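You operate a simulated robot arm through the tools that you are given. There is no shell and no other tool.

The job below is to be done with a simulated robot arm. You get a single attempt, and the scene is never put back.

Task
Press the potato half into curried flour: one blue scoop and 3 shakes of curry.
Fine: flour and curry into the coating tray first; scoop and shaker back, bin lid shut. Set down upright: curry shaker.

It is judged by the outcome, as a careful person would: the job done as asked, and still so three seconds after it is handed in. It fails if anything else is knocked over, pushed out of place, dropped, spilled or broken. Lids that push on must go on centred and level and be pressed home; caps that screw on are set level and turned clockwise until they are tight.

Robot
A 7-joint arm with a two-finger parallel gripper, fixed in place. Base frame: the origin is at the foot of the arm, x ahead of it, y to its left, z up; the work surface is at about z = 0. Units: mm, rad, N and s.
With the tool pointing down near the work surface it reaches from about 240 to 620 mm from the base axis. Its first joint turns from -1.152 to 1.152 rad. Payload 2.6 kg.
Tool frame: the origin (TCP) lies between the finger pads and is the grasp point; the fingertips stand 30 mm ahead of it; z points along the fingers, y is the line along which they close. Largest opening 94 mm; finger width 28, thickness 10; the body of the gripper, 50 by 96 mm, starts 55 mm behind the TCP.
Orientation is that of the tool frame in the base frame, as a unit quaternion [w, x, y, z]. With the fingers straight down and closing along the base's y, the tool's x points along the base's -x, its y along +y and its z along -z.

Tools
- The arm moves only by the tool apply_moves. Its argument "series" is a list of rows, each an object of numbers (a shift or turn left out is 0, a gripper value left out holds the last): "tx", "ty", "tz": the shift along the base's x, y, z in mm; "rx", "ry", "rz": the turn, a rotation vector about the base's x, y, z in rad; "gripper": the gripper command, from -1 (fully open) to 1 (shut), values between in proportion. In form: [{"tx": .., "ty": .., "tz": .., "rx": .., "ry": .., "rz": .., "gripper": ..}, ...]. A call has 1 to 20 rows; each row shifts and turns the commanded pose from where the row before left it. Each row takes 0.2 s and may step no farther than 50 mm and 0.15 rad from the row before; otherwise, or with a gripper value out of range, the whole call is refused. Where a pose cannot be reached the arm comes as near as it can. A force on the tool above 90 N (or 10 N above the force at the start of the call, whichever is more), or a blocked arm, ends the call early, and 0.2 s more pass. Each finger travels about 72 mm/s and halts on what it meets, pressing with about 35 N; the grip force reading is that of the motor and also rises with nothing between the fingers. The clock runs only during rows and for 0.2 s after the last one: add rows that do not move to give the fingers time. It gives the time, the measured TCP pose, the force on the tool (base axes), the opening and the grip force at its end, in the units of the frame above (readings bear some noise), with the torque about the TCP (base axes, N m) and any sound that the robot's microphone picked up.
- Cameras (640 x 400 px; columns grow to the right, rows downward): "scene" is fixed at [56.7, 447.6, 570.3]; the picture's right is [-0.65, -0.76, 0.00], its down [-0.45, 0.38, -0.81] and it looks along [0.62, -0.53, -0.59] (base axes); focal length 279 px, centre (320, 200). "wrist" rides on the gripper at [76, 14, -102] in the tool frame; the picture's right is [-0.18, 0.98, 0.00], its down [-0.75, -0.14, -0.64] and it looks along [-0.63, -0.12, 0.77] (tool axes); focal length 243 px, centre (320, 200). There is no depth. A picture from a camera that has moved, and an enlarged one, comes with that camera's place and axes in the base frame and with its lens. The place of the scene camera against the robot may be out by one fixed shift of up to 18 mm in any direction.
- camera(camera): a new picture of that camera. It takes no simulated time.
- inspect(camera, box): a new picture of the part [left, top, right, bottom] of that camera's present view, enlarged. It takes no simulated time.
- close_job(): hands the job in; it is judged then, once.

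Nothing tells you positions but the pictures and the camera data. Unless the task says otherwise, let go and move clear before handing in.

The tools are called after "Emit:" as a command line: name --argument value ..., lists and objects as JSON in quotes. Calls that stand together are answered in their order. apply_moves: Moves the arm, as the interface text tells. Its arguments: {"type":"object","properties":{"series":{"type":"array","items":{"type":"object","properties":{"tx":{"type":"number"},"ty":{"type":"number"},"tz":{"type":"number"},"rx":{"type":"number"},"ry":{"type":"number"},"rz":{"type":"number"},"gripper":{"type":"number"}}}}},"required":["series"]} The other tools are called the same way: camera (camera) takes a picture; inspect (camera, box) takes an enlarged picture of a part of a camera's view; close_job () hands the job in.

At the start:

```text
clock: 0.0
ee_pos: [335.8, 132.0, 379.5]
orientation: [0.0, -0.001, 1.0, 0.001]
force: [0.1, -0.3, -0.7]
wrist_torque: [-0.02, 0.03, 0.0]
opening: 94.1
finger_force: 0.1
```

scene: 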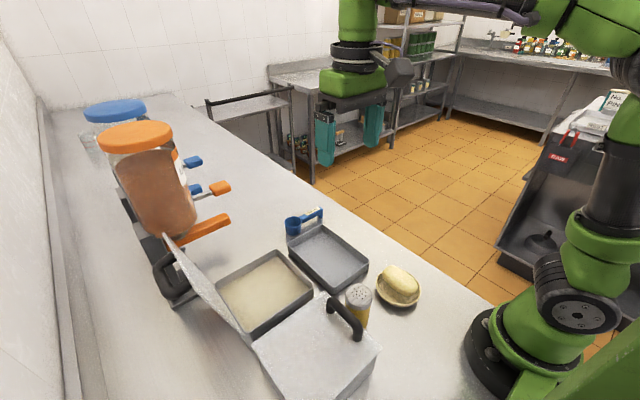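
wrist: 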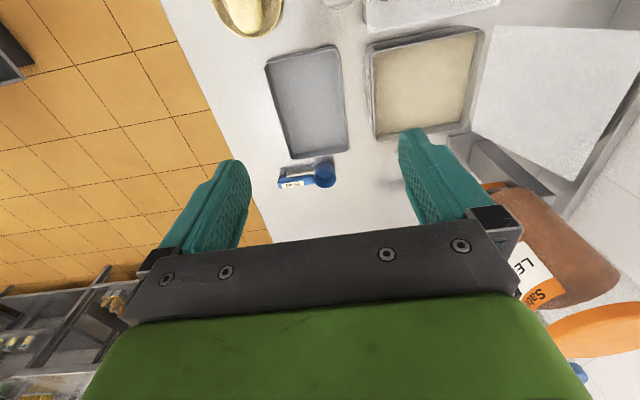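

I see a flour bin with an open lid, an empty grey coating tray, a blue scoop beside the tray, a shaker, and a potato half on a dish. I'll look closer before moving anything.

Emit:
inspect --camera "scene" --box '[200, 180, 440, 330]'

Emit:
inspect --camera "scene" --box '[60, 80, 260, 320]'

Emit:
inspect --camera "scene" --box '[200, 250, 440, 400]'

Emit:
inspect --camera "wrist" --box '[200, 0, 520, 200]'

```text
2.67 times, centred on (320, 255) of scene
camera zoom: at [56.7, 447.6, 570.3], right [-0.65, -0.76, 0.0], down [-0.45, 0.38, -0.81], along [0.62, -0.53, -0.59], focal length 744 px, centre (320, 53)
```

zoom: 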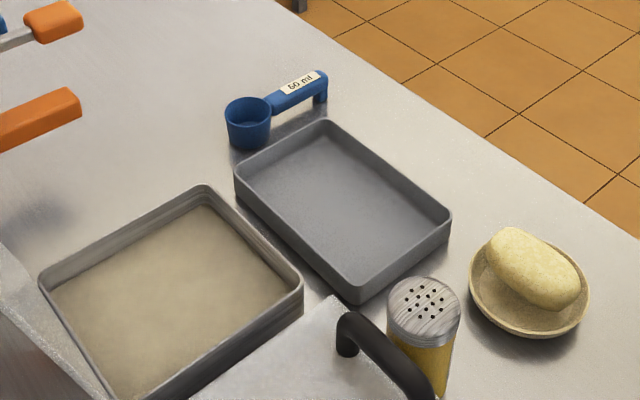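

```text
1.67 times, centred on (160, 200) of scene
camera zoom: at [56.7, 447.6, 570.3], right [-0.65, -0.76, 0.0], down [-0.45, 0.38, -0.81], along [0.62, -0.53, -0.59], focal length 465 px, centre (587, 200)
```

zoom: 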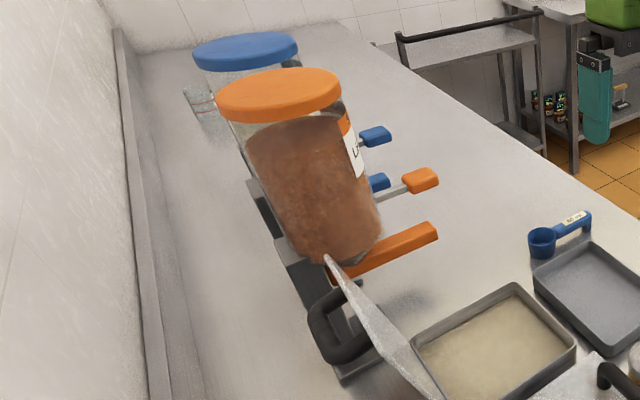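

```text
2.67 times, centred on (320, 325) of scene
camera zoom: at [56.7, 447.6, 570.3], right [-0.65, -0.76, 0.0], down [-0.45, 0.38, -0.81], along [0.62, -0.53, -0.59], focal length 744 px, centre (320, -133)
```

zoom: 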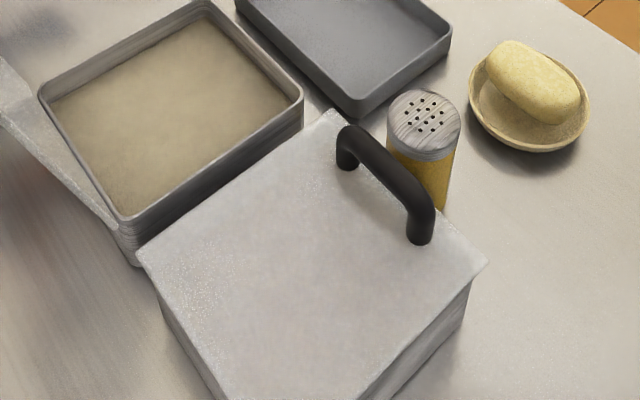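

```text
2.00 times, centred on (360, 100) of wrist
camera zoom: at [259.8, 147.5, 481.9], right [0.18, 0.98, 0.0], down [0.75, -0.14, 0.64], along [0.63, -0.12, -0.77], focal length 485 px, centre (240, 400)
```

zoom: 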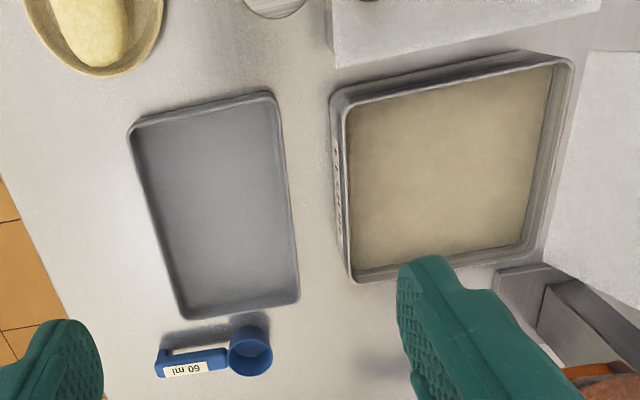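

The layout is axis-aligned: tray around x 324–508, y 41–160, open flour bin beyond it at y 210–370, and a closed bin nearer the base. I'll turn the wrist camera toward +y to read labels and see the shaker and potato.

Emit:
apply_moves --series '[{"ty": -12, "rz": 0.15}, {"ty": -12, "rz": 0.15}, {"ty": -12, "rz": 0.15}, {"ty": -12, "rz": 0.15}, {"ty": -12, "rz": 0.15}, {"ty": -12, "rz": 0.15}, {"ty": -12, "rz": 0.15}, {"ty": -12, "rz": 0.15}, {"ty": -12, "rz": 0.15}, {"ty": -12, "rz": 0.15}, {"ty": -12, "rz": 0.07}]'

Emit:
camera --camera "wrist"

Emit:
camera --camera "scene"

```text
clock: 2.4
ee_pos: [335.8, 0.3, 380.1]
orientation: [0.0, 0.708, -0.706, 0.0]
force: [-1.1, 0.5, -0.6]
wrist_torque: [0.02, 0.0, -0.02]
opening: 94.0
finger_force: 0.0
```

```text
taken
camera wrist: at [321.4, -75.1, 482.1], right [-0.98, 0.18, 0.0], down [0.14, 0.75, 0.64], along [0.12, 0.63, -0.77], focal length 243 px, centre (320, 200)
```

wrist: 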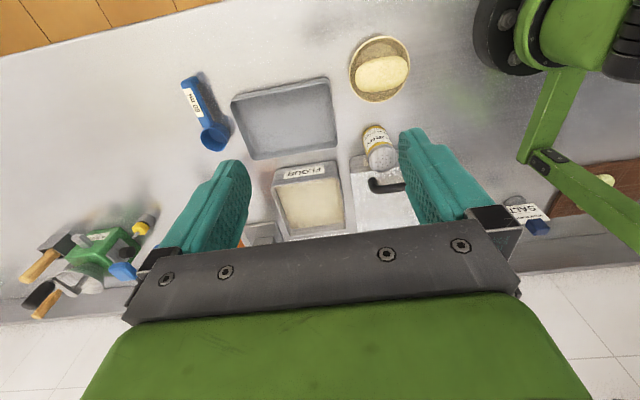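

```text
taken
```

scene: 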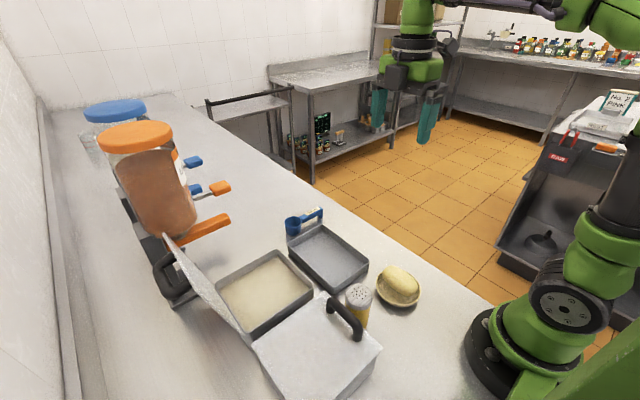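

Emit:
inspect --camera "wrist" --box '[160, 20, 440, 195]'

Emit:
inspect --camera "wrist" --box '[260, 100, 420, 240]'

Emit:
inspect --camera "wrist" --box '[460, 140, 640, 260]'

Emit:
inspect --camera "wrist" --box '[0, 180, 200, 330]'

```text
2.29 times, centred on (300, 108) of wrist
camera zoom: at [321.4, -75.1, 482.1], right [-0.98, 0.18, 0.0], down [0.14, 0.75, 0.64], along [0.12, 0.63, -0.77], focal length 555 px, centre (366, 411)
```

zoom: 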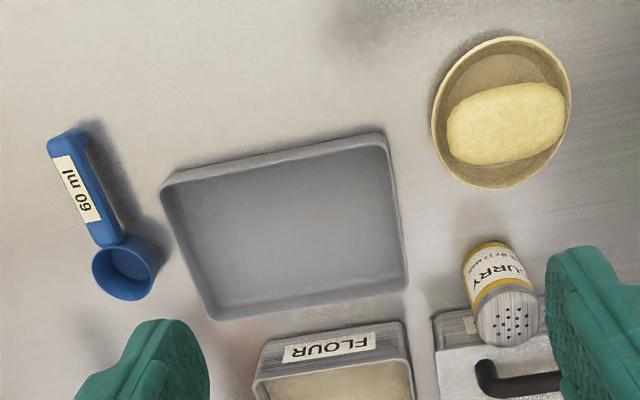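

```text
2.86 times, centred on (340, 170) of wrist
camera zoom: at [321.4, -75.1, 482.1], right [-0.98, 0.18, 0.0], down [0.14, 0.75, 0.64], along [0.12, 0.63, -0.77], focal length 693 px, centre (263, 286)
```

zoom: 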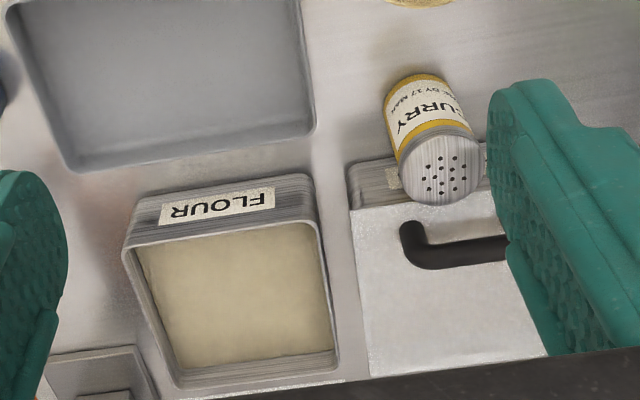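

```text
3.33 times, centred on (550, 200) of wrist
camera zoom: at [321.4, -75.1, 482.1], right [-0.98, 0.18, 0.0], down [0.14, 0.75, 0.64], along [0.12, 0.63, -0.77], focal length 809 px, centre (-447, 200)
```

zoom: 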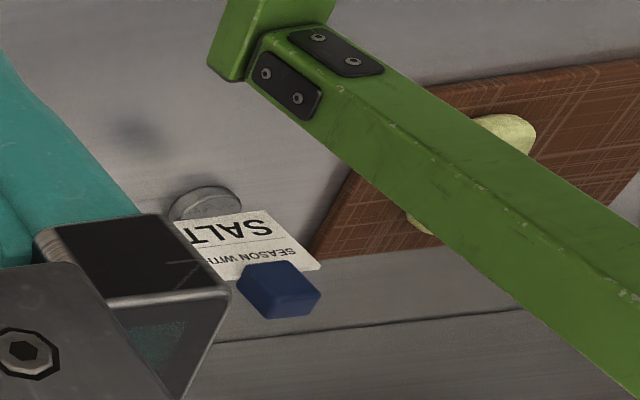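

```text
2.67 times, centred on (100, 255) of wrist
camera zoom: at [321.4, -75.1, 482.1], right [-0.98, 0.18, 0.0], down [0.14, 0.75, 0.64], along [0.12, 0.63, -0.77], focal length 647 px, centre (907, 53)
```

zoom: 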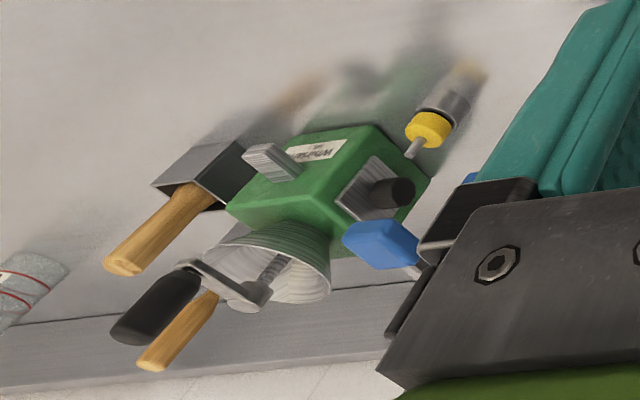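

Labels read FLOUR (open bin), CURRY (shaker) and 60 ml (blue scoop beside the tray); SALT, jars and tools are bystanders. Next I'll bring the wrist camera near the scoop to measure it.

Emit:
apply_moves --series '[{"tx": 42, "tz": -26}, {"tx": 42, "tz": -26}, {"tx": 42, "tz": -26}, {"tx": 42, "tz": -26}, {"tx": 42, "tz": -26}, {}]'

Emit:
camera --camera "wrist"

Emit:
inspect --camera "wrist" --box '[220, 0, 460, 150]'

```text
clock: 3.8
ee_pos: [545.2, 0.6, 251.1]
orientation: [0.0, -0.707, 0.707, 0.0]
force: [0.4, -1.0, 0.0]
wrist_torque: [-0.03, -0.01, -0.01]
opening: 94.0
finger_force: 0.0
```

```text
taken
camera wrist: at [530.2, -75.3, 352.5], right [-0.98, 0.18, 0.0], down [0.14, 0.75, 0.64], along [0.12, 0.63, -0.77], focal length 243 px, centre (320, 200)
```

wrist: 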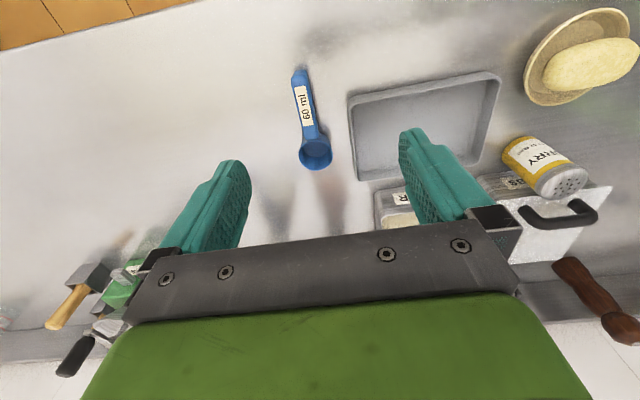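

```text
2.67 times, centred on (340, 75) of wrist
camera zoom: at [530.2, -75.3, 352.5], right [-0.98, 0.18, 0.0], down [0.14, 0.75, 0.64], along [0.12, 0.63, -0.77], focal length 647 px, centre (267, 533)
```

zoom: 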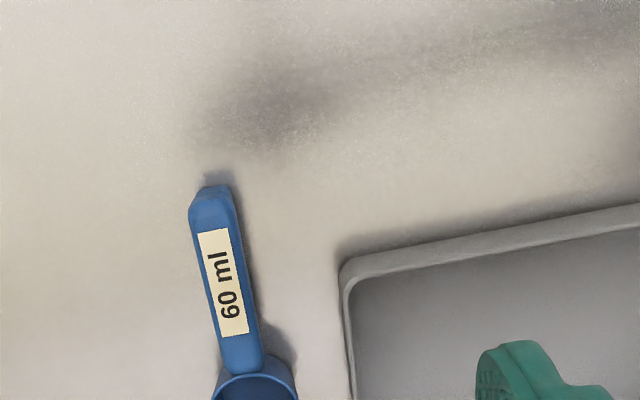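

The scoop handle runs along y at x≈570 (y −12 to 70), cup centre ≈(568, 93), rim about 40 mm high. I'll move above the handle and re-check alignment before gripping.

Emit:
apply_moves --series '[{"tx": 12, "ty": 10, "tz": -40}, {"tx": 12, "ty": 10, "tz": -40}, {"tz": -30}, {}]'

Emit:
camera --camera "wrist"

Emit:
inspect --camera "scene" --box '[230, 130, 430, 260]'

```text
clock: 4.8
ee_pos: [568.0, 21.1, 138.7]
orientation: [0.0, 0.707, -0.707, 0.0]
force: [0.4, 0.0, 0.2]
wrist_torque: [-0.02, -0.01, 0.01]
opening: 93.9
finger_force: 0.1
```

```text
taken
camera wrist: at [553.2, -54.4, 241.3], right [-0.98, 0.19, 0.0], down [0.14, 0.75, 0.64], along [0.12, 0.63, -0.77], focal length 243 px, centre (320, 200)
```

wrist: 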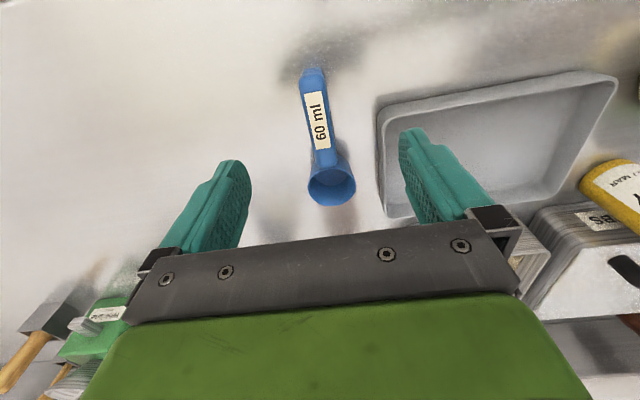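

```text
3.08 times, centred on (330, 195) of scene
camera zoom: at [56.7, 447.6, 570.3], right [-0.65, -0.76, 0.0], down [-0.45, 0.38, -0.81], along [0.62, -0.53, -0.59], focal length 859 px, centre (289, 215)
```

zoom: 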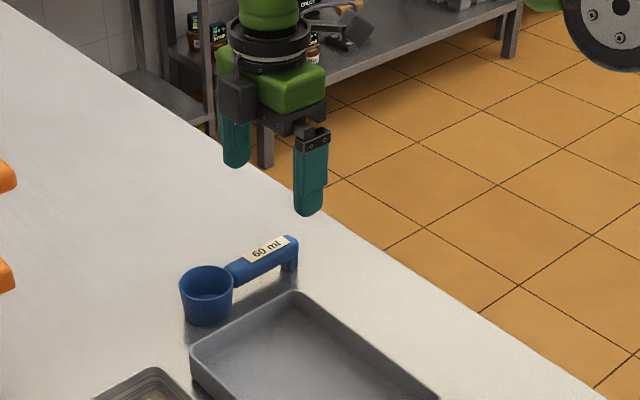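

The handle is centred under the gripper at x≈569.5. I'll narrow the opening, lower with the handle near the fingertips, and check before closing.

Emit:
apply_moves --series '[{"tx": 1.5, "ty": 1, "gripper": -0.1}, {"gripper": -0.1}, {"tz": -30}, {"tz": -30}, {"tz": -15}, {}]'

Emit:
camera --camera "wrist"

Emit:
inspect --camera "scene" --box '[230, 130, 430, 260]'

```text
clock: 6.2
ee_pos: [572.2, 21.8, 65.7]
orientation: [0.0, -0.706, 0.708, 0.0]
force: [0.7, 1.4, 0.0]
wrist_torque: [-0.03, -0.03, 0.0]
opening: 51.6
finger_force: 0.0
```

```text
taken
camera wrist: at [557.4, -53.8, 166.7], right [-0.98, 0.19, 0.0], down [0.14, 0.75, 0.64], along [0.12, 0.63, -0.77], focal length 243 px, centre (320, 200)
```

wrist: 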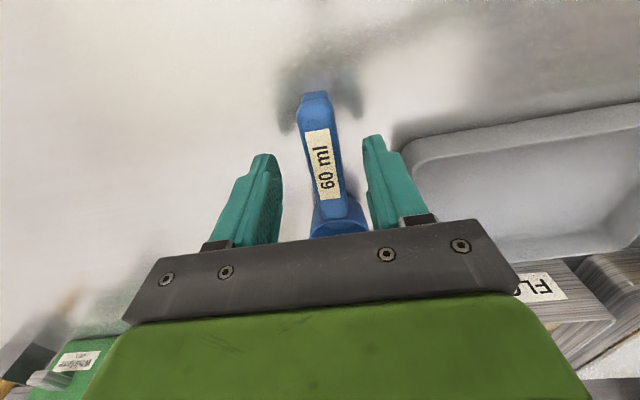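

```text
3.08 times, centred on (330, 195) of scene
camera zoom: at [56.7, 447.6, 570.3], right [-0.65, -0.76, 0.0], down [-0.45, 0.38, -0.81], along [0.62, -0.53, -0.59], focal length 859 px, centre (289, 215)
```

zoom: 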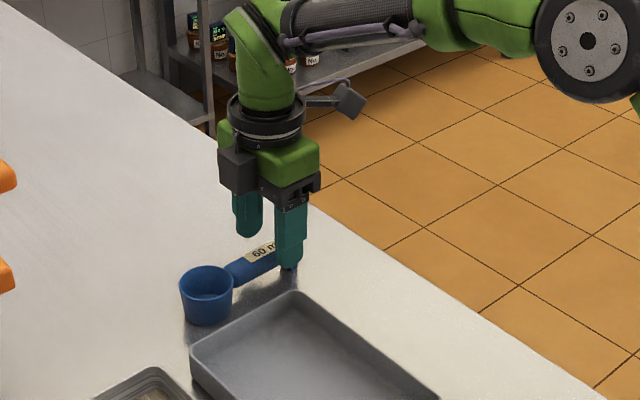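

The fingers straddle the handle evenly. I'll lower the last few millimetres and close.

Emit:
apply_moves --series '[{"tz": -13}, {"gripper": 0.3}, {"gripper": 0.6}, {"gripper": 1}, {"gripper": 1}, {"gripper": 1}]'

Emit:
camera --camera "wrist"

Emit:
inspect --camera "scene" --box '[230, 130, 430, 260]'

```text
clock: 7.6
ee_pos: [572.0, 21.9, 51.6]
orientation: [0.0, -0.707, 0.707, -0.001]
force: [0.6, -0.6, -0.3]
wrist_torque: [0.03, -0.04, 0.01]
opening: 20.8
finger_force: 34.9
```

```text
taken
camera wrist: at [557.9, -53.7, 153.9], right [-0.98, 0.18, 0.0], down [0.14, 0.75, 0.64], along [0.12, 0.63, -0.77], focal length 243 px, centre (320, 200)
```

wrist: 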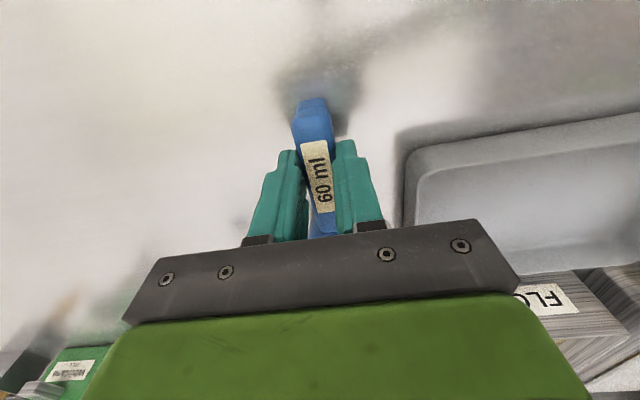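

```text
3.08 times, centred on (330, 195) of scene
camera zoom: at [56.7, 447.6, 570.3], right [-0.65, -0.76, 0.0], down [-0.45, 0.38, -0.81], along [0.62, -0.53, -0.59], focal length 859 px, centre (289, 215)
```

zoom: 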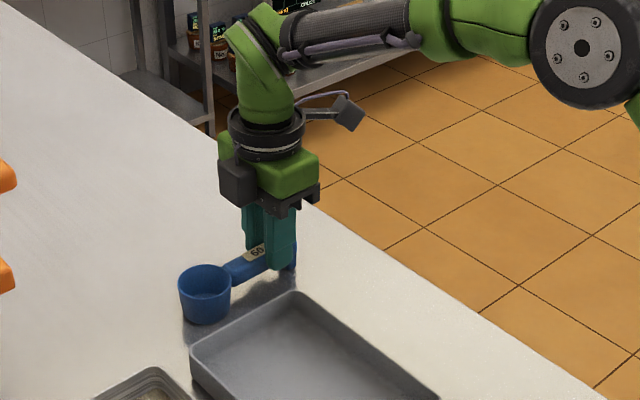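

The scoop is gripped (opening 20.8 mm). I'll lift it and, while it's empty, rehearse the pouring roll above the tray to check the arm can do it.

Emit:
apply_moves --series '[{"tz": 20}, {"tz": 40}, {"tz": 45}, {"tz": 45}, {"tx": -43, "ty": 1}, {"tx": -43, "ty": 1}, {"tx": -43, "ty": 1}, {"tx": -43, "ty": 1}, {}]'

Emit:
camera --camera "wrist"

Emit:
camera --camera "scene"

```text
clock: 9.6
ee_pos: [401.4, 27.5, 202.3]
orientation: [0.001, -0.706, 0.708, 0.0]
force: [0.0, -0.3, -0.5]
wrist_torque: [-0.04, -0.01, 0.0]
opening: 20.7
finger_force: 35.3
```

```text
taken
camera wrist: at [385.9, -47.8, 304.5], right [-0.98, 0.19, 0.0], down [0.14, 0.75, 0.64], along [0.12, 0.63, -0.77], focal length 243 px, centre (320, 200)
```

wrist: 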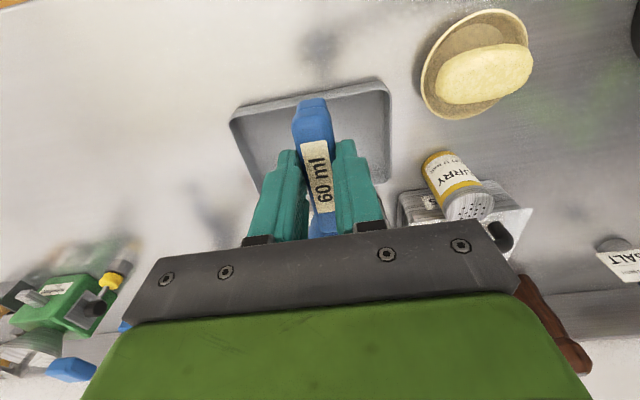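

```text
taken
```

scene: 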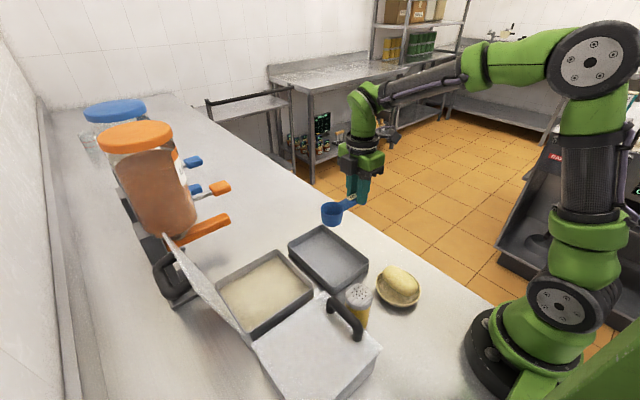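

Rehearsing the roll about the handle axis now, in two halves.

Emit:
apply_moves --series '[{"ry": -0.15}, {"ry": -0.15}, {"ry": -0.15}, {"ry": -0.15}, {"ry": -0.15}, {"ry": -0.15}, {"ry": -0.15}, {"ry": -0.15}, {}]'

Emit:
camera --camera "scene"

```text
clock: 11.6
ee_pos: [405.6, 28.2, 209.9]
orientation: [-0.399, 0.584, -0.584, 0.399]
force: [-0.5, -0.7, -0.6]
wrist_torque: [-0.02, 0.01, -0.01]
opening: 21.0
finger_force: 34.8
out of reach, approached as far as the arm can: row 6, 8
```

```text
taken
```

scene: 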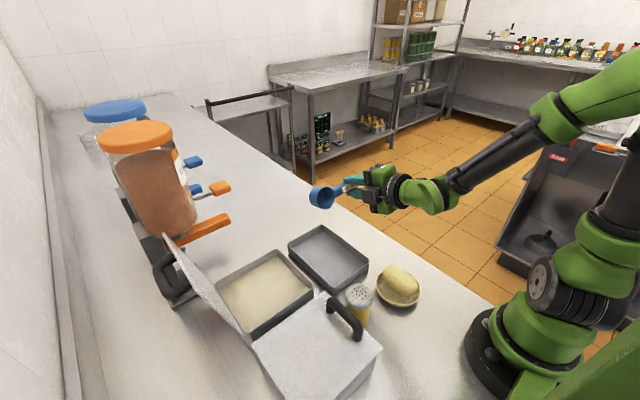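

The roll reached about 69° but ran out of reach with the hand so close to the base. I'll undo it and rehearse with the hand turned about 46° and further out, so the wrist has more room.

Emit:
apply_moves --series '[{"ry": 0.15}, {"ry": 0.15}, {"ry": 0.15}, {"ry": 0.15}, {"ry": 0.15}, {"ry": 0.15}, {"ry": 0.15}, {"ry": 0.15}, {"tx": 17, "ty": 4, "tz": 8, "rz": 0.15}, {"tx": 17, "ty": 4, "tz": 8, "rz": 0.15}, {"tx": 17, "ty": 4, "tz": 8, "rz": 0.15}, {"tx": 17, "ty": 4, "tz": 8, "rz": 0.15}, {"tx": 17, "ty": 4, "tz": 8, "rz": 0.15}, {"rz": 0.05}, {}]'

Emit:
apply_moves --series '[{"rx": 0.1076, "ry": -0.1045}, {"rx": 0.1076, "ry": -0.1045}, {"rx": 0.1076, "ry": -0.1045}, {"rx": 0.1076, "ry": -0.1045}, {"rx": 0.1076, "ry": -0.1045}, {"rx": 0.1076, "ry": -0.1045}, {"rx": 0.1076, "ry": -0.1045}, {"rx": 0.1076, "ry": -0.1045}, {"rx": 0.1076, "ry": -0.1045}, {"rx": 0.1076, "ry": -0.1045}, {}]'

Emit:
camera --camera "scene"

```text
clock: 14.8
ee_pos: [490.0, 48.2, 250.7]
orientation: [0.0, 0.927, -0.375, 0.0]
force: [0.3, -0.1, 0.0]
wrist_torque: [-0.04, -0.04, -0.01]
opening: 20.7
finger_force: 34.5
```

```text
clock: 17.2
ee_pos: [541.1, 77.7, 245.8]
orientation: [-0.633, 0.677, -0.275, 0.257]
force: [-0.2, -0.1, -1.1]
wrist_torque: [-0.03, -0.02, 0.01]
opening: 20.9
finger_force: 34.6
out of reach, approached as far as the arm can: row 7, 8, 9, 10
```

```text
taken
```

scene: 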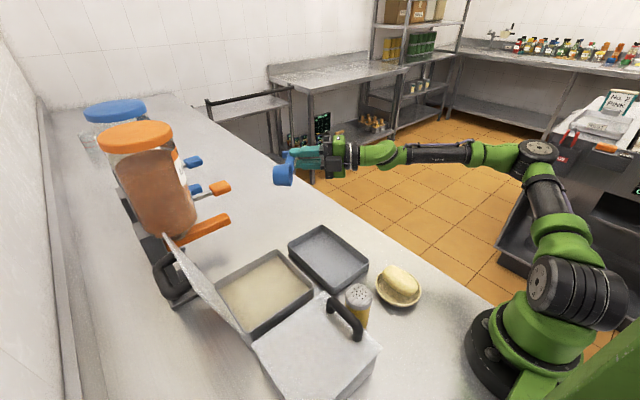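

The wrist straightens out when the hand points outward, so instead I'll test the hand pointing sideways toward +y. Unwinding first, then pitching about x in free air.

Emit:
apply_moves --series '[{"rx": -0.1076, "ry": 0.1045}, {"rx": -0.1076, "ry": 0.1045}, {"rx": -0.1076, "ry": 0.1045}, {"rx": -0.1076, "ry": 0.1045}, {"rx": -0.1076, "ry": 0.1045}, {"rx": -0.1076, "ry": 0.1045}, {"rx": -0.1076, "ry": 0.1045}, {"rx": -0.1076, "ry": 0.1045}, {"rx": -0.1076, "ry": 0.1045}, {"rx": -0.1076, "ry": 0.1045}, {"ty": -10, "rz": -0.15}, {"ty": -10, "rz": -0.15}, {"ty": -10, "rz": -0.15}, {"ty": -10, "rz": -0.15}, {"ty": -10, "rz": -0.15}, {"rz": -0.05}, {}]'

Emit:
apply_moves --series '[{"rx": 0.15}, {"rx": 0.15}, {"rx": 0.15}, {"rx": 0.15}, {"rx": 0.15}, {"rx": 0.15}, {"rx": 0.15}, {"rx": 0.15}, {}]'

Emit:
camera --camera "scene"

```text
clock: 20.8
ee_pos: [539.9, 27.7, 245.5]
orientation: [0.0, -0.706, 0.708, 0.001]
force: [0.0, -0.9, -0.7]
wrist_torque: [-0.04, 0.0, 0.0]
opening: 20.9
finger_force: 35.2
```

```text
clock: 22.8
ee_pos: [540.9, 28.2, 246.1]
orientation: [0.4, -0.583, 0.584, 0.4]
force: [-0.5, 0.9, -0.1]
wrist_torque: [0.02, -0.04, 0.03]
opening: 20.7
finger_force: 35.3
```

```text
taken
```

scene: 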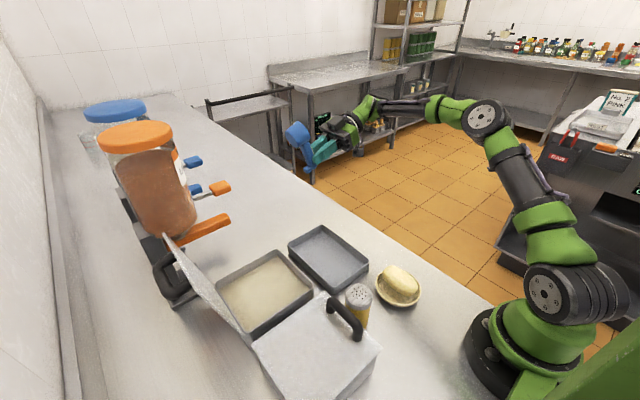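

Pointing the hand toward +y works with no reach complaint. I'll push the pitch further to find how far upward it can point.

Emit:
apply_moves --series '[{"rx": 0.15}, {"rx": 0.15}, {"rx": 0.15}, {"rx": 0.15}, {"rx": 0.15}, {"rx": 0.15}, {}]'

Emit:
camera --camera "scene"

```text
clock: 24.4
ee_pos: [542.2, 29.3, 245.8]
orientation: [0.614, -0.351, 0.352, 0.614]
force: [0.3, -0.2, -0.6]
wrist_torque: [-0.02, -0.02, 0.01]
opening: 20.9
finger_force: 35.2
```

```text
taken
```

scene: 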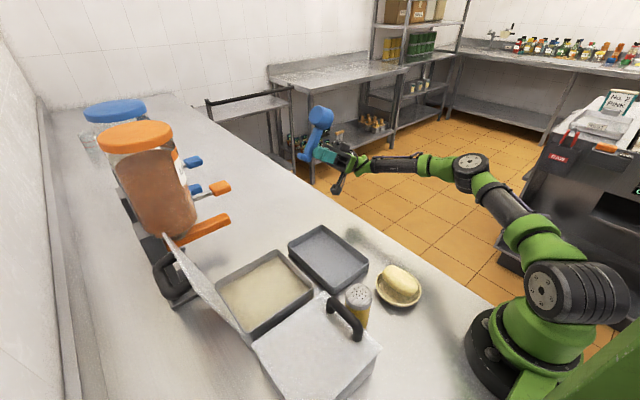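

Pitching to 120° works with the hand pointing +y. I'll unwind, turn the scoop so its cup points to −x, and rehearse the same pitch, which would roll the cup over beside the hand.

Emit:
apply_moves --series '[{"rx": -0.15}, {"rx": -0.15}, {"rx": -0.15}, {"rx": -0.15}, {"rx": -0.15}, {"rx": -0.15}, {"rx": -0.15}, {"rx": -0.15}, {"rx": -0.15}, {"rx": -0.15}, {"rx": -0.15}, {"rx": -0.15}, {"rx": -0.15}, {"rx": -0.15}, {}]'

Emit:
apply_moves --series '[{"rz": 0.15, "tx": -5}, {"rz": 0.15, "tx": -5}, {"rz": 0.15, "tx": -5}, {"rz": 0.15, "tx": -5}, {"rz": 0.15, "tx": -5}, {"rz": 0.15, "tx": -5}, {"rz": 0.15, "tx": -5}, {"rz": 0.15, "tx": -5}, {"rz": 0.15, "tx": -5}, {"rz": 0.15, "tx": -5}, {"rz": 0.07, "ty": 12}, {}]'

Emit:
camera --camera "scene"

```text
clock: 27.6
ee_pos: [540.7, 29.0, 245.7]
orientation: [-0.001, -0.707, 0.707, -0.001]
force: [-0.5, 0.5, -0.8]
wrist_torque: [-0.01, 0.02, -0.01]
opening: 21.0
finger_force: 35.0
```

```text
clock: 30.2
ee_pos: [497.8, 27.5, 245.9]
orientation: [0.0, 0.991, -0.136, -0.001]
force: [0.1, -0.1, -1.0]
wrist_torque: [-0.02, -0.02, -0.01]
opening: 20.7
finger_force: 35.1
out of reach, approached as far as the arm can: row 9, 10, 11
```

```text
taken
```

scene: 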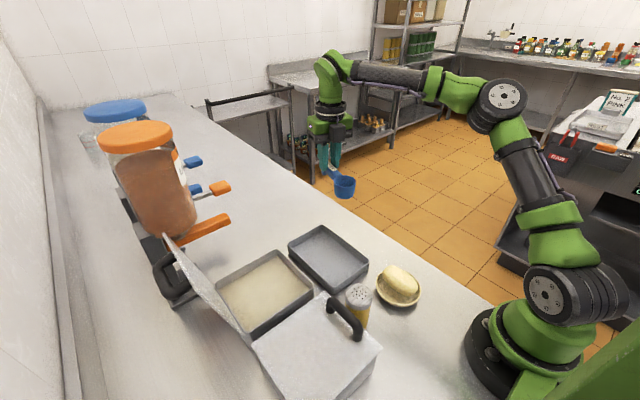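

Yaw stops at about 164°, which is nearly what I wanted. I'll rehearse the roll about the handle axis from here.

Emit:
apply_moves --series '[{"rx": 0.144, "ry": -0.0405}, {"rx": 0.144, "ry": -0.0405}, {"rx": 0.144, "ry": -0.0405}, {"rx": 0.144, "ry": -0.0405}, {"rx": 0.144, "ry": -0.0405}, {"rx": 0.144, "ry": -0.0405}, {"rx": 0.144, "ry": -0.0405}, {"rx": 0.144, "ry": -0.0405}, {"rx": 0.144, "ry": -0.0405}, {"rx": 0.144, "ry": -0.0405}, {"rx": 0.144, "ry": -0.0405}, {"rx": 0.144, "ry": -0.0405}, {"rx": 0.144, "ry": -0.0405}, {}]'

Emit:
camera --camera "scene"

```text
clock: 33.2
ee_pos: [491.0, 37.9, 294.9]
orientation: [0.816, -0.562, 0.083, -0.111]
force: [-1.3, -0.1, 0.6]
wrist_torque: [0.0, -0.02, -0.01]
opening: 20.7
finger_force: 35.0
out of reach, approached as far as the arm can: row 12, 13
```

```text
taken
```

scene: 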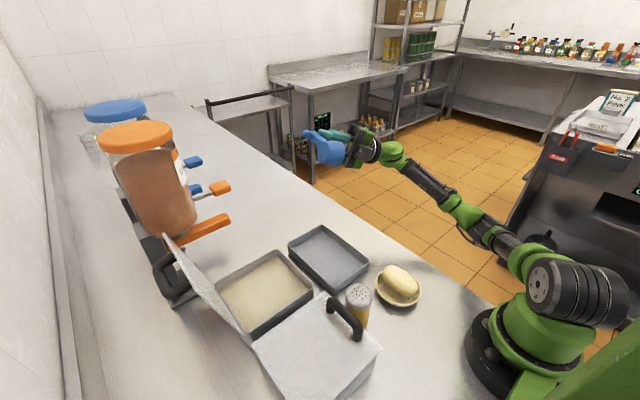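

It gets there but the elbow drops awkwardly low. I'll unwind and try the mirror option with the cup pointing +x (yaw back to the start orientation).

Emit:
apply_moves --series '[{"rx": -0.144, "ry": 0.0405}, {"rx": -0.144, "ry": 0.0405}, {"rx": -0.144, "ry": 0.0405}, {"rx": -0.144, "ry": 0.0405}, {"rx": -0.144, "ry": 0.0405}, {"rx": -0.144, "ry": 0.0405}, {"rx": -0.144, "ry": 0.0405}, {"rx": -0.144, "ry": 0.0405}, {"rx": -0.144, "ry": 0.0405}, {"rx": -0.144, "ry": 0.0405}, {"rx": -0.144, "ry": 0.0405}, {"rx": -0.144, "ry": 0.0405}, {"rx": -0.144, "ry": 0.0405}, {}]'

Emit:
camera --camera "scene"

```text
clock: 36.2
ee_pos: [490.0, 34.9, 298.9]
orientation: [-0.09, 0.986, -0.136, 0.019]
force: [0.2, 0.5, -0.1]
wrist_torque: [0.01, -0.02, 0.02]
opening: 20.8
finger_force: 34.5
out of reach, approached as far as the arm can: row 12, 13
```

```text
taken
```

scene: 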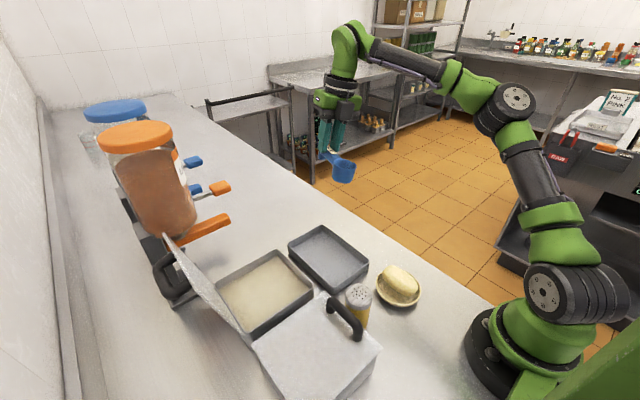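

Unwinding the yaw and levelling the tool again.

Emit:
apply_moves --series '[{"rz": -0.15}, {"rz": -0.15}, {"rz": -0.15}, {"rz": -0.15}, {"rz": -0.15}, {"rz": -0.15}, {"rz": -0.15}, {"rz": -0.15}, {"rz": -0.15}, {"rz": -0.15}, {"rz": -0.15}, {"rx": 0.0377, "ry": 0.084}, {"rx": 0.0377, "ry": 0.084}, {}]'

```text
clock: 39.2
ee_pos: [489.4, 35.0, 298.0]
orientation: [0.0, -0.573, 0.819, 0.001]
force: [0.1, 0.6, -1.0]
wrist_torque: [0.0, 0.02, -0.01]
opening: 20.9
finger_force: 34.5
```

Level again. Turning to the start yaw (cup pointing +x) over the tray, then rehearsing the roll about x.

Emit:
apply_moves --series '[{"rz": -0.1356, "tx": -14, "ty": 5, "tz": -7}, {"rz": -0.1356, "tx": -14, "ty": 5, "tz": -7}, {"rz": -0.1356, "tx": -14, "ty": 5, "tz": -7}, {"rz": -0.1356, "tx": -14, "ty": 5, "tz": -7}, {"rz": -0.1356, "tx": -14, "ty": 5, "tz": -7}, {"rz": -0.1356, "tx": -14, "ty": 5, "tz": -7}, {"rz": -0.1356, "tx": -14, "ty": 5, "tz": -7}, {"rz": -0.1356, "tx": -14, "ty": 5, "tz": -7}, {"rz": -0.1356, "tx": -14, "ty": 5, "tz": -7}, {}]'

Emit:
apply_moves --series '[{"rx": 0.15}, {"rx": 0.15}, {"rx": 0.15}, {"rx": 0.15}, {"rx": 0.15}, {"rx": 0.15}, {"rx": 0.15}, {"rx": 0.15}, {"rx": 0.15}, {}]'

Emit:
camera --camera "scene"

```text
clock: 41.4
ee_pos: [363.6, 80.1, 235.1]
orientation: [0.0, 0.0, 1.0, 0.001]
force: [-0.5, -0.1, -0.8]
wrist_torque: [-0.01, 0.02, 0.01]
opening: 20.6
finger_force: 34.3
```

```text
clock: 43.6
ee_pos: [363.8, 80.2, 235.2]
orientation: [0.0, 0.0, 0.78, 0.626]
force: [-0.5, -0.3, -0.8]
wrist_torque: [-0.02, 0.05, 0.03]
opening: 20.7
finger_force: 34.7
```

```text
taken
```

scene: 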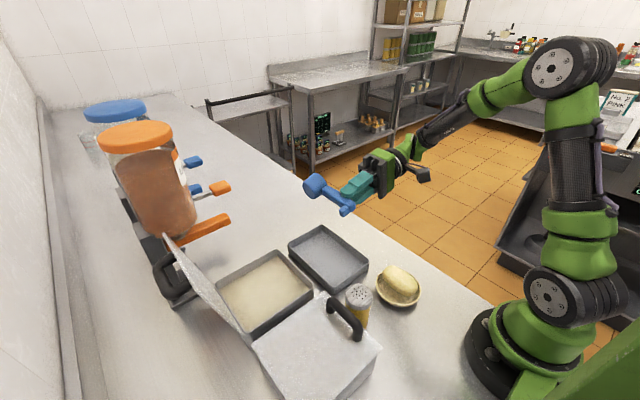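

Good, no complaint at 77°. Continuing the rehearsal to about 120°.

Emit:
apply_moves --series '[{"rx": 0.15}, {"rx": 0.15}, {"rx": 0.15}, {"rx": 0.15}, {"rx": 0.15}, {"rx": 0.15}, {}]'

Emit:
camera --camera "scene"

```text
clock: 45.2
ee_pos: [364.2, 79.4, 234.6]
orientation: [0.001, -0.001, 0.43, 0.903]
force: [0.2, -0.4, -0.2]
wrist_torque: [-0.01, -0.01, 0.02]
opening: 20.9
finger_force: 35.0
```

```text
taken
```

scene: 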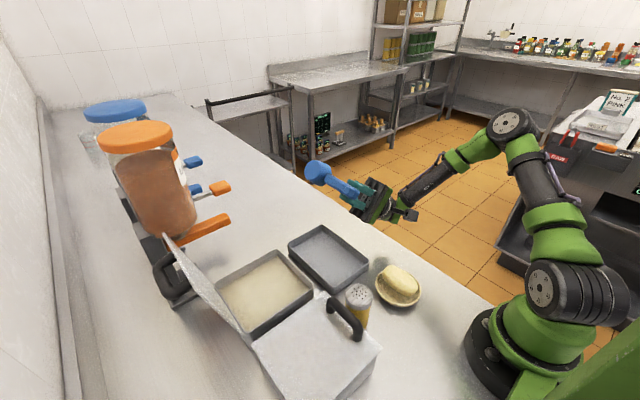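

The 129° roll works at this spot. I'll check how low I can pour from by stepping down gently.

Emit:
apply_moves --series '[{"tz": -20}, {"tz": -20}, {}]'

Emit:
inspect --camera "scene" --box '[280, 140, 480, 300]'

Emit:
camera --camera "wrist"

```text
clock: 46.0
ee_pos: [365.9, 80.1, 193.5]
orientation: [0.0, 0.0, 0.431, 0.902]
force: [-1.5, 0.6, -0.2]
wrist_torque: [-0.02, 0.05, 0.0]
opening: 20.5
finger_force: 34.5
```

```text
2.50 times, centred on (380, 220) of scene
camera zoom: at [56.7, 447.6, 570.3], right [-0.65, -0.76, 0.0], down [-0.45, 0.38, -0.81], along [0.62, -0.53, -0.59], focal length 698 px, centre (170, 150)
```

zoom: 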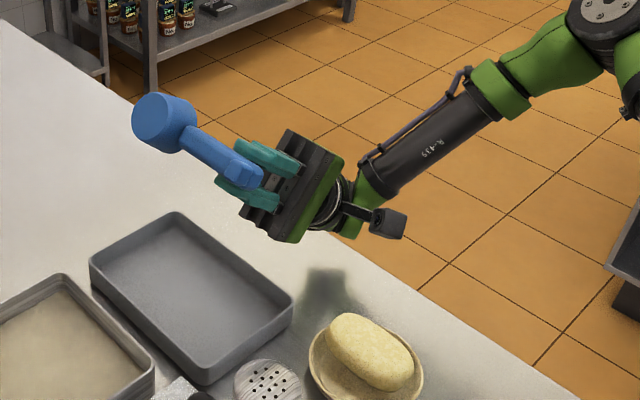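

```text
taken
camera wrist: at [288.5, -7.4, 140.2], right [0.18, -0.62, 0.76], down [0.75, -0.41, -0.51], along [0.63, 0.67, 0.39], focal length 243 px, centre (320, 200)
```

wrist: 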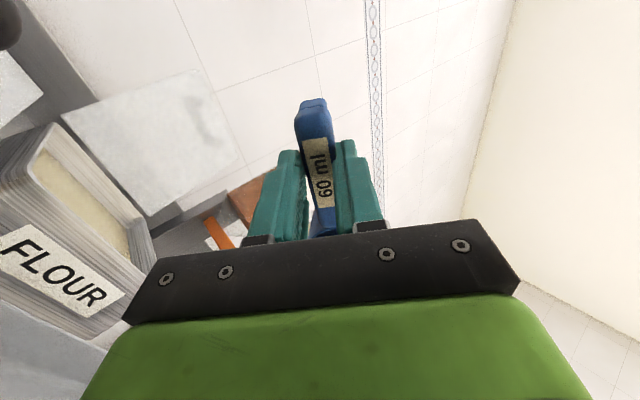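

The pour path is confirmed, but a yaw of −90° (cup pointing −y) would let one continuous pitch do both scooping and pouring, with a low drop. I'll unroll and test that yaw.

Emit:
apply_moves --series '[{"rx": -0.15, "tz": 15}, {"rx": -0.15, "tz": 15}, {"rx": -0.15, "tz": 10}, {"rx": -0.15}, {"rx": -0.15}, {"rx": -0.15}, {"rx": -0.15}, {"rx": -0.15}, {"rx": -0.15}, {"rx": -0.15}, {"rx": -0.15}, {"rx": -0.15}, {"rx": -0.15}, {"rx": -0.15}, {"rx": -0.15}, {}]'

Emit:
apply_moves --series '[{"rz": -0.15, "tx": 4, "ty": 10}, {"rz": -0.15, "tx": 4, "ty": 10}, {"rz": -0.15, "tx": 4, "ty": 10}, {"rz": -0.15, "tx": 4, "ty": 10}, {"rz": -0.15, "tx": 4, "ty": 10}, {"rz": -0.15, "tx": 4, "ty": 10}, {"rz": -0.15, "tx": 4, "ty": 10}, {"rz": -0.15, "tx": 4, "ty": 10}, {"rz": -0.15, "tx": 4, "ty": 10}, {"rz": -0.15, "tx": 4, "ty": 10}, {"rz": -0.07}, {}]'

Emit:
camera --camera "scene"

Emit:
camera --camera "wrist"

```text
clock: 49.4
ee_pos: [363.6, 80.3, 235.6]
orientation: [-0.001, 0.001, 1.0, 0.0]
force: [-0.6, 0.0, 0.0]
wrist_torque: [-0.02, 0.04, 0.01]
opening: 20.4
finger_force: 34.9
```

```text
clock: 52.0
ee_pos: [403.8, 179.7, 234.1]
orientation: [0.001, 0.708, 0.706, 0.0]
force: [0.4, -1.1, 0.1]
wrist_torque: [0.03, -0.02, -0.02]
opening: 20.8
finger_force: 35.3
```

```text
taken
```

scene: 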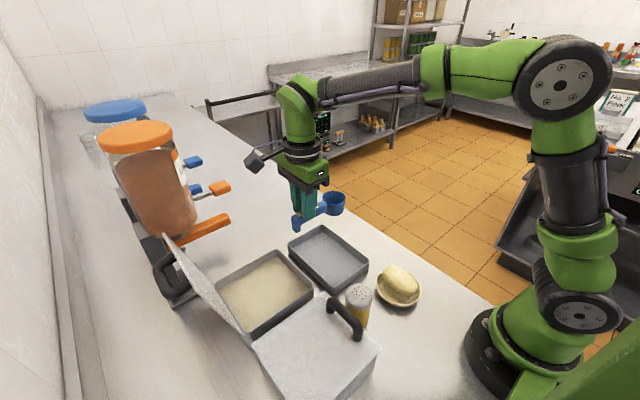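

```text
taken
camera wrist: at [418.3, 257.2, 336.9], right [0.98, -0.18, 0.0], down [-0.14, -0.75, 0.64], along [-0.12, -0.63, -0.77], focal length 243 px, centre (320, 200)
```

wrist: 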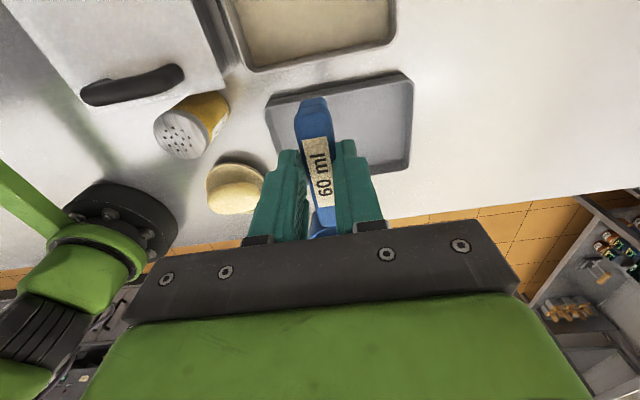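

Yaw −90° works too. For scooping I'll use yaw −45° with the cup tilted down 50°, keeping clear of the open lid, and hover over the bin first.

Emit:
apply_moves --series '[{"rz": 0.131, "tz": 12}, {"rz": 0.131, "tz": 12}, {"rz": 0.131, "tz": 12}, {"rz": 0.131, "tz": 12}, {"rz": 0.131, "tz": 12}, {"rz": 0.131, "tz": 10}, {"rx": 0.1029, "ry": 0.1029, "tx": -8.5, "ty": 24}, {"rx": 0.1029, "ry": 0.1029, "tx": -8.5, "ty": 24}, {"rx": 0.1029, "ry": 0.1029, "tx": -8.5, "ty": 24}, {"rx": 0.1029, "ry": 0.1029, "tx": -8.5, "ty": 24}, {"rx": 0.1029, "ry": 0.1029, "tx": -8.5, "ty": 24}, {"rx": 0.1029, "ry": 0.1029, "tx": -8.5, "ty": 24}, {}]'

Emit:
camera --camera "scene"

Emit:
camera --camera "wrist"

```text
clock: 54.8
ee_pos: [352.9, 323.3, 304.5]
orientation: [-0.391, 0.347, 0.837, 0.164]
force: [-0.3, -0.1, 0.6]
wrist_torque: [0.01, -0.01, 0.0]
opening: 21.0
finger_force: 34.9
```

```text
taken
```

scene: 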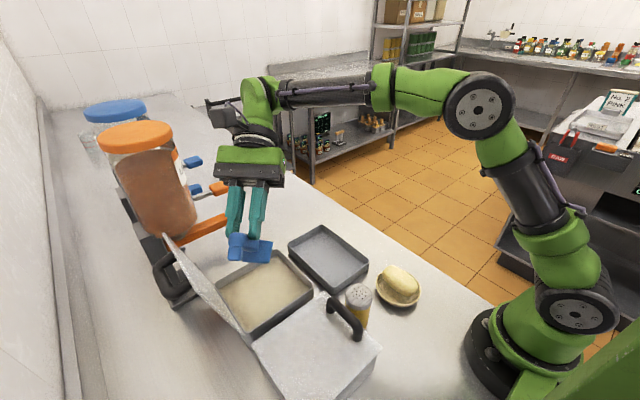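

```text
taken
camera wrist: at [384.0, 313.4, 428.2], right [0.78, 0.61, -0.14], down [0.59, -0.79, -0.17], along [-0.21, 0.05, -0.98], focal length 243 px, centre (320, 200)
```

wrist: 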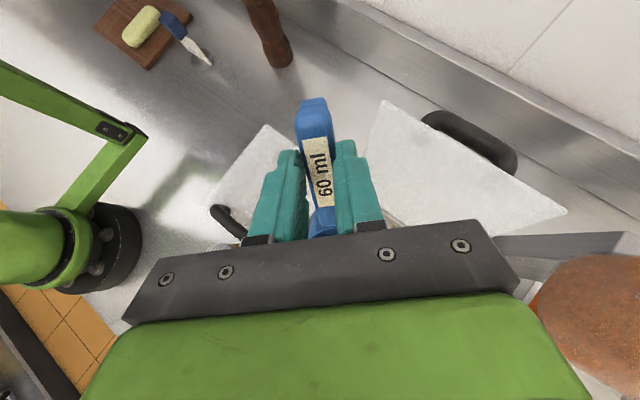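

The scoop is tilted and clear of the lid (free edge at y≈413, z≈250). Lowering to just above the flour to check.

Emit:
apply_moves --series '[{"tz": -40}, {"tz": -40}, {"tz": -40}, {"tz": -40}, {}]'

Emit:
inspect --camera "scene" --box '[160, 160, 360, 340]'

Emit:
camera --camera "wrist"

```text
clock: 56.0
ee_pos: [352.2, 324.2, 143.5]
orientation: [-0.39, 0.346, 0.838, 0.162]
force: [1.1, -0.2, -0.2]
wrist_torque: [0.03, -0.05, 0.0]
opening: 20.9
finger_force: 34.6
```

```text
2.22 times, centred on (260, 250) of scene
camera zoom: at [56.7, 447.6, 570.3], right [-0.65, -0.76, 0.0], down [-0.45, 0.38, -0.81], along [0.62, -0.53, -0.59], focal length 620 px, centre (453, 89)
```

zoom: 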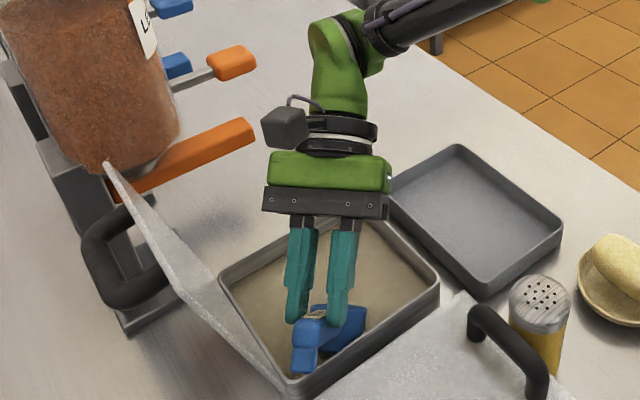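

```text
taken
camera wrist: at [383.1, 313.3, 267.0], right [0.78, 0.61, -0.14], down [0.59, -0.79, -0.17], along [-0.21, 0.05, -0.98], focal length 243 px, centre (320, 200)
```

wrist: 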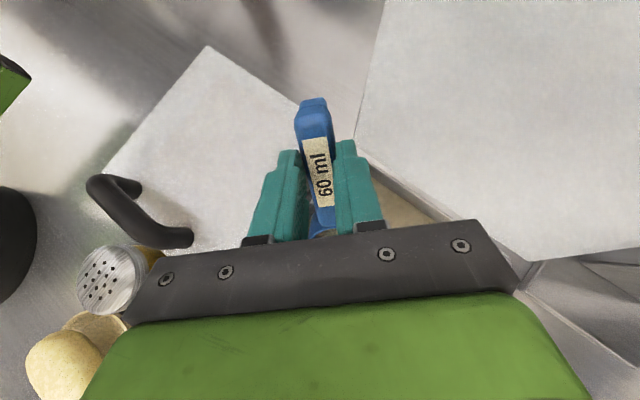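

The scoop foot clears the bin corner and the lid. Lowering the tilted cup into the flour in small steps, watching force.

Emit:
apply_moves --series '[{"tz": -8}, {"tz": -7}, {}]'

Emit:
apply_moves --series '[{"tz": -5}, {"tz": -4}, {}]'

Emit:
inspect --camera "scene" --box '[200, 210, 340, 340]'

```text
clock: 56.8
ee_pos: [351.6, 323.4, 130.3]
orientation: [-0.39, 0.347, 0.838, 0.163]
force: [2.2, -0.7, 0.9]
wrist_torque: [-0.05, -0.25, 0.05]
opening: 21.1
finger_force: 34.5
```

```text
clock: 57.6
ee_pos: [354.3, 325.0, 123.1]
orientation: [-0.389, 0.345, 0.838, 0.165]
force: [17.9, 1.9, 17.6]
wrist_torque: [0.11, -0.62, -0.01]
opening: 20.7
finger_force: 34.9
```

```text
3.08 times, centred on (270, 275) of scene
camera zoom: at [56.6, 447.5, 570.3], right [-0.65, -0.76, 0.0], down [-0.45, 0.38, -0.81], along [0.62, -0.53, -0.59], focal length 859 px, centre (474, -31)
```

zoom: 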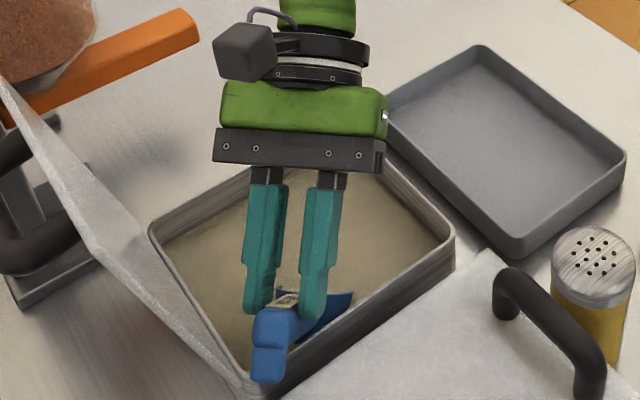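

A sideways push of 18 N says the cup is touching the bin's near wall. I'll raise slightly, shift 14 mm toward +x, and lower again.

Emit:
apply_moves --series '[{"tz": 12}, {"tx": 14}, {}]'

Emit:
apply_moves --series '[{"tz": -5}, {"tz": -5}, {}]'

```text
clock: 58.4
ee_pos: [365.5, 326.0, 134.0]
orientation: [-0.392, 0.346, 0.837, 0.162]
force: [0.5, -0.4, -0.5]
wrist_torque: [0.0, 0.02, -0.01]
opening: 20.8
finger_force: 35.6
```

```text
clock: 59.2
ee_pos: [366.9, 324.8, 122.9]
orientation: [-0.39, 0.347, 0.838, 0.163]
force: [-0.4, 0.4, -1.7]
wrist_torque: [0.01, 0.02, 0.03]
opening: 20.8
finger_force: 35.0
```

No contact force now. Continuing down gently.

Emit:
apply_moves --series '[{"tz": -3}, {"tz": -3}, {}]'

Emit:
inspect --camera "scene" --box '[200, 210, 340, 340]'

```text
clock: 60.0
ee_pos: [366.2, 326.6, 120.1]
orientation: [-0.392, 0.345, 0.837, 0.165]
force: [-4.1, 1.1, 24.3]
wrist_torque: [-0.32, 0.08, -0.03]
opening: 21.0
finger_force: 35.1
```

```text
3.08 times, centred on (270, 275) of scene
camera zoom: at [56.5, 447.5, 570.4], right [-0.65, -0.76, 0.0], down [-0.45, 0.38, -0.81], along [0.62, -0.53, -0.59], focal length 859 px, centre (474, -31)
```

zoom: 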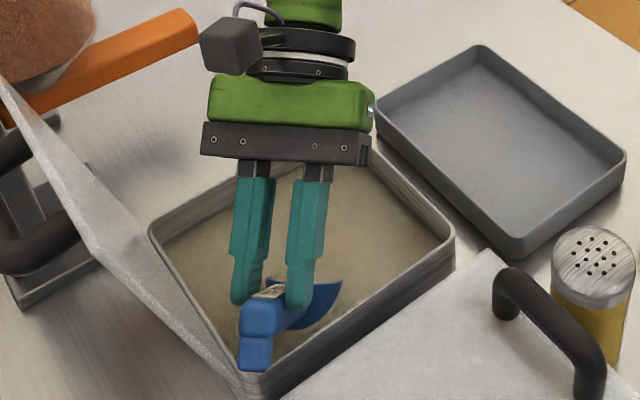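

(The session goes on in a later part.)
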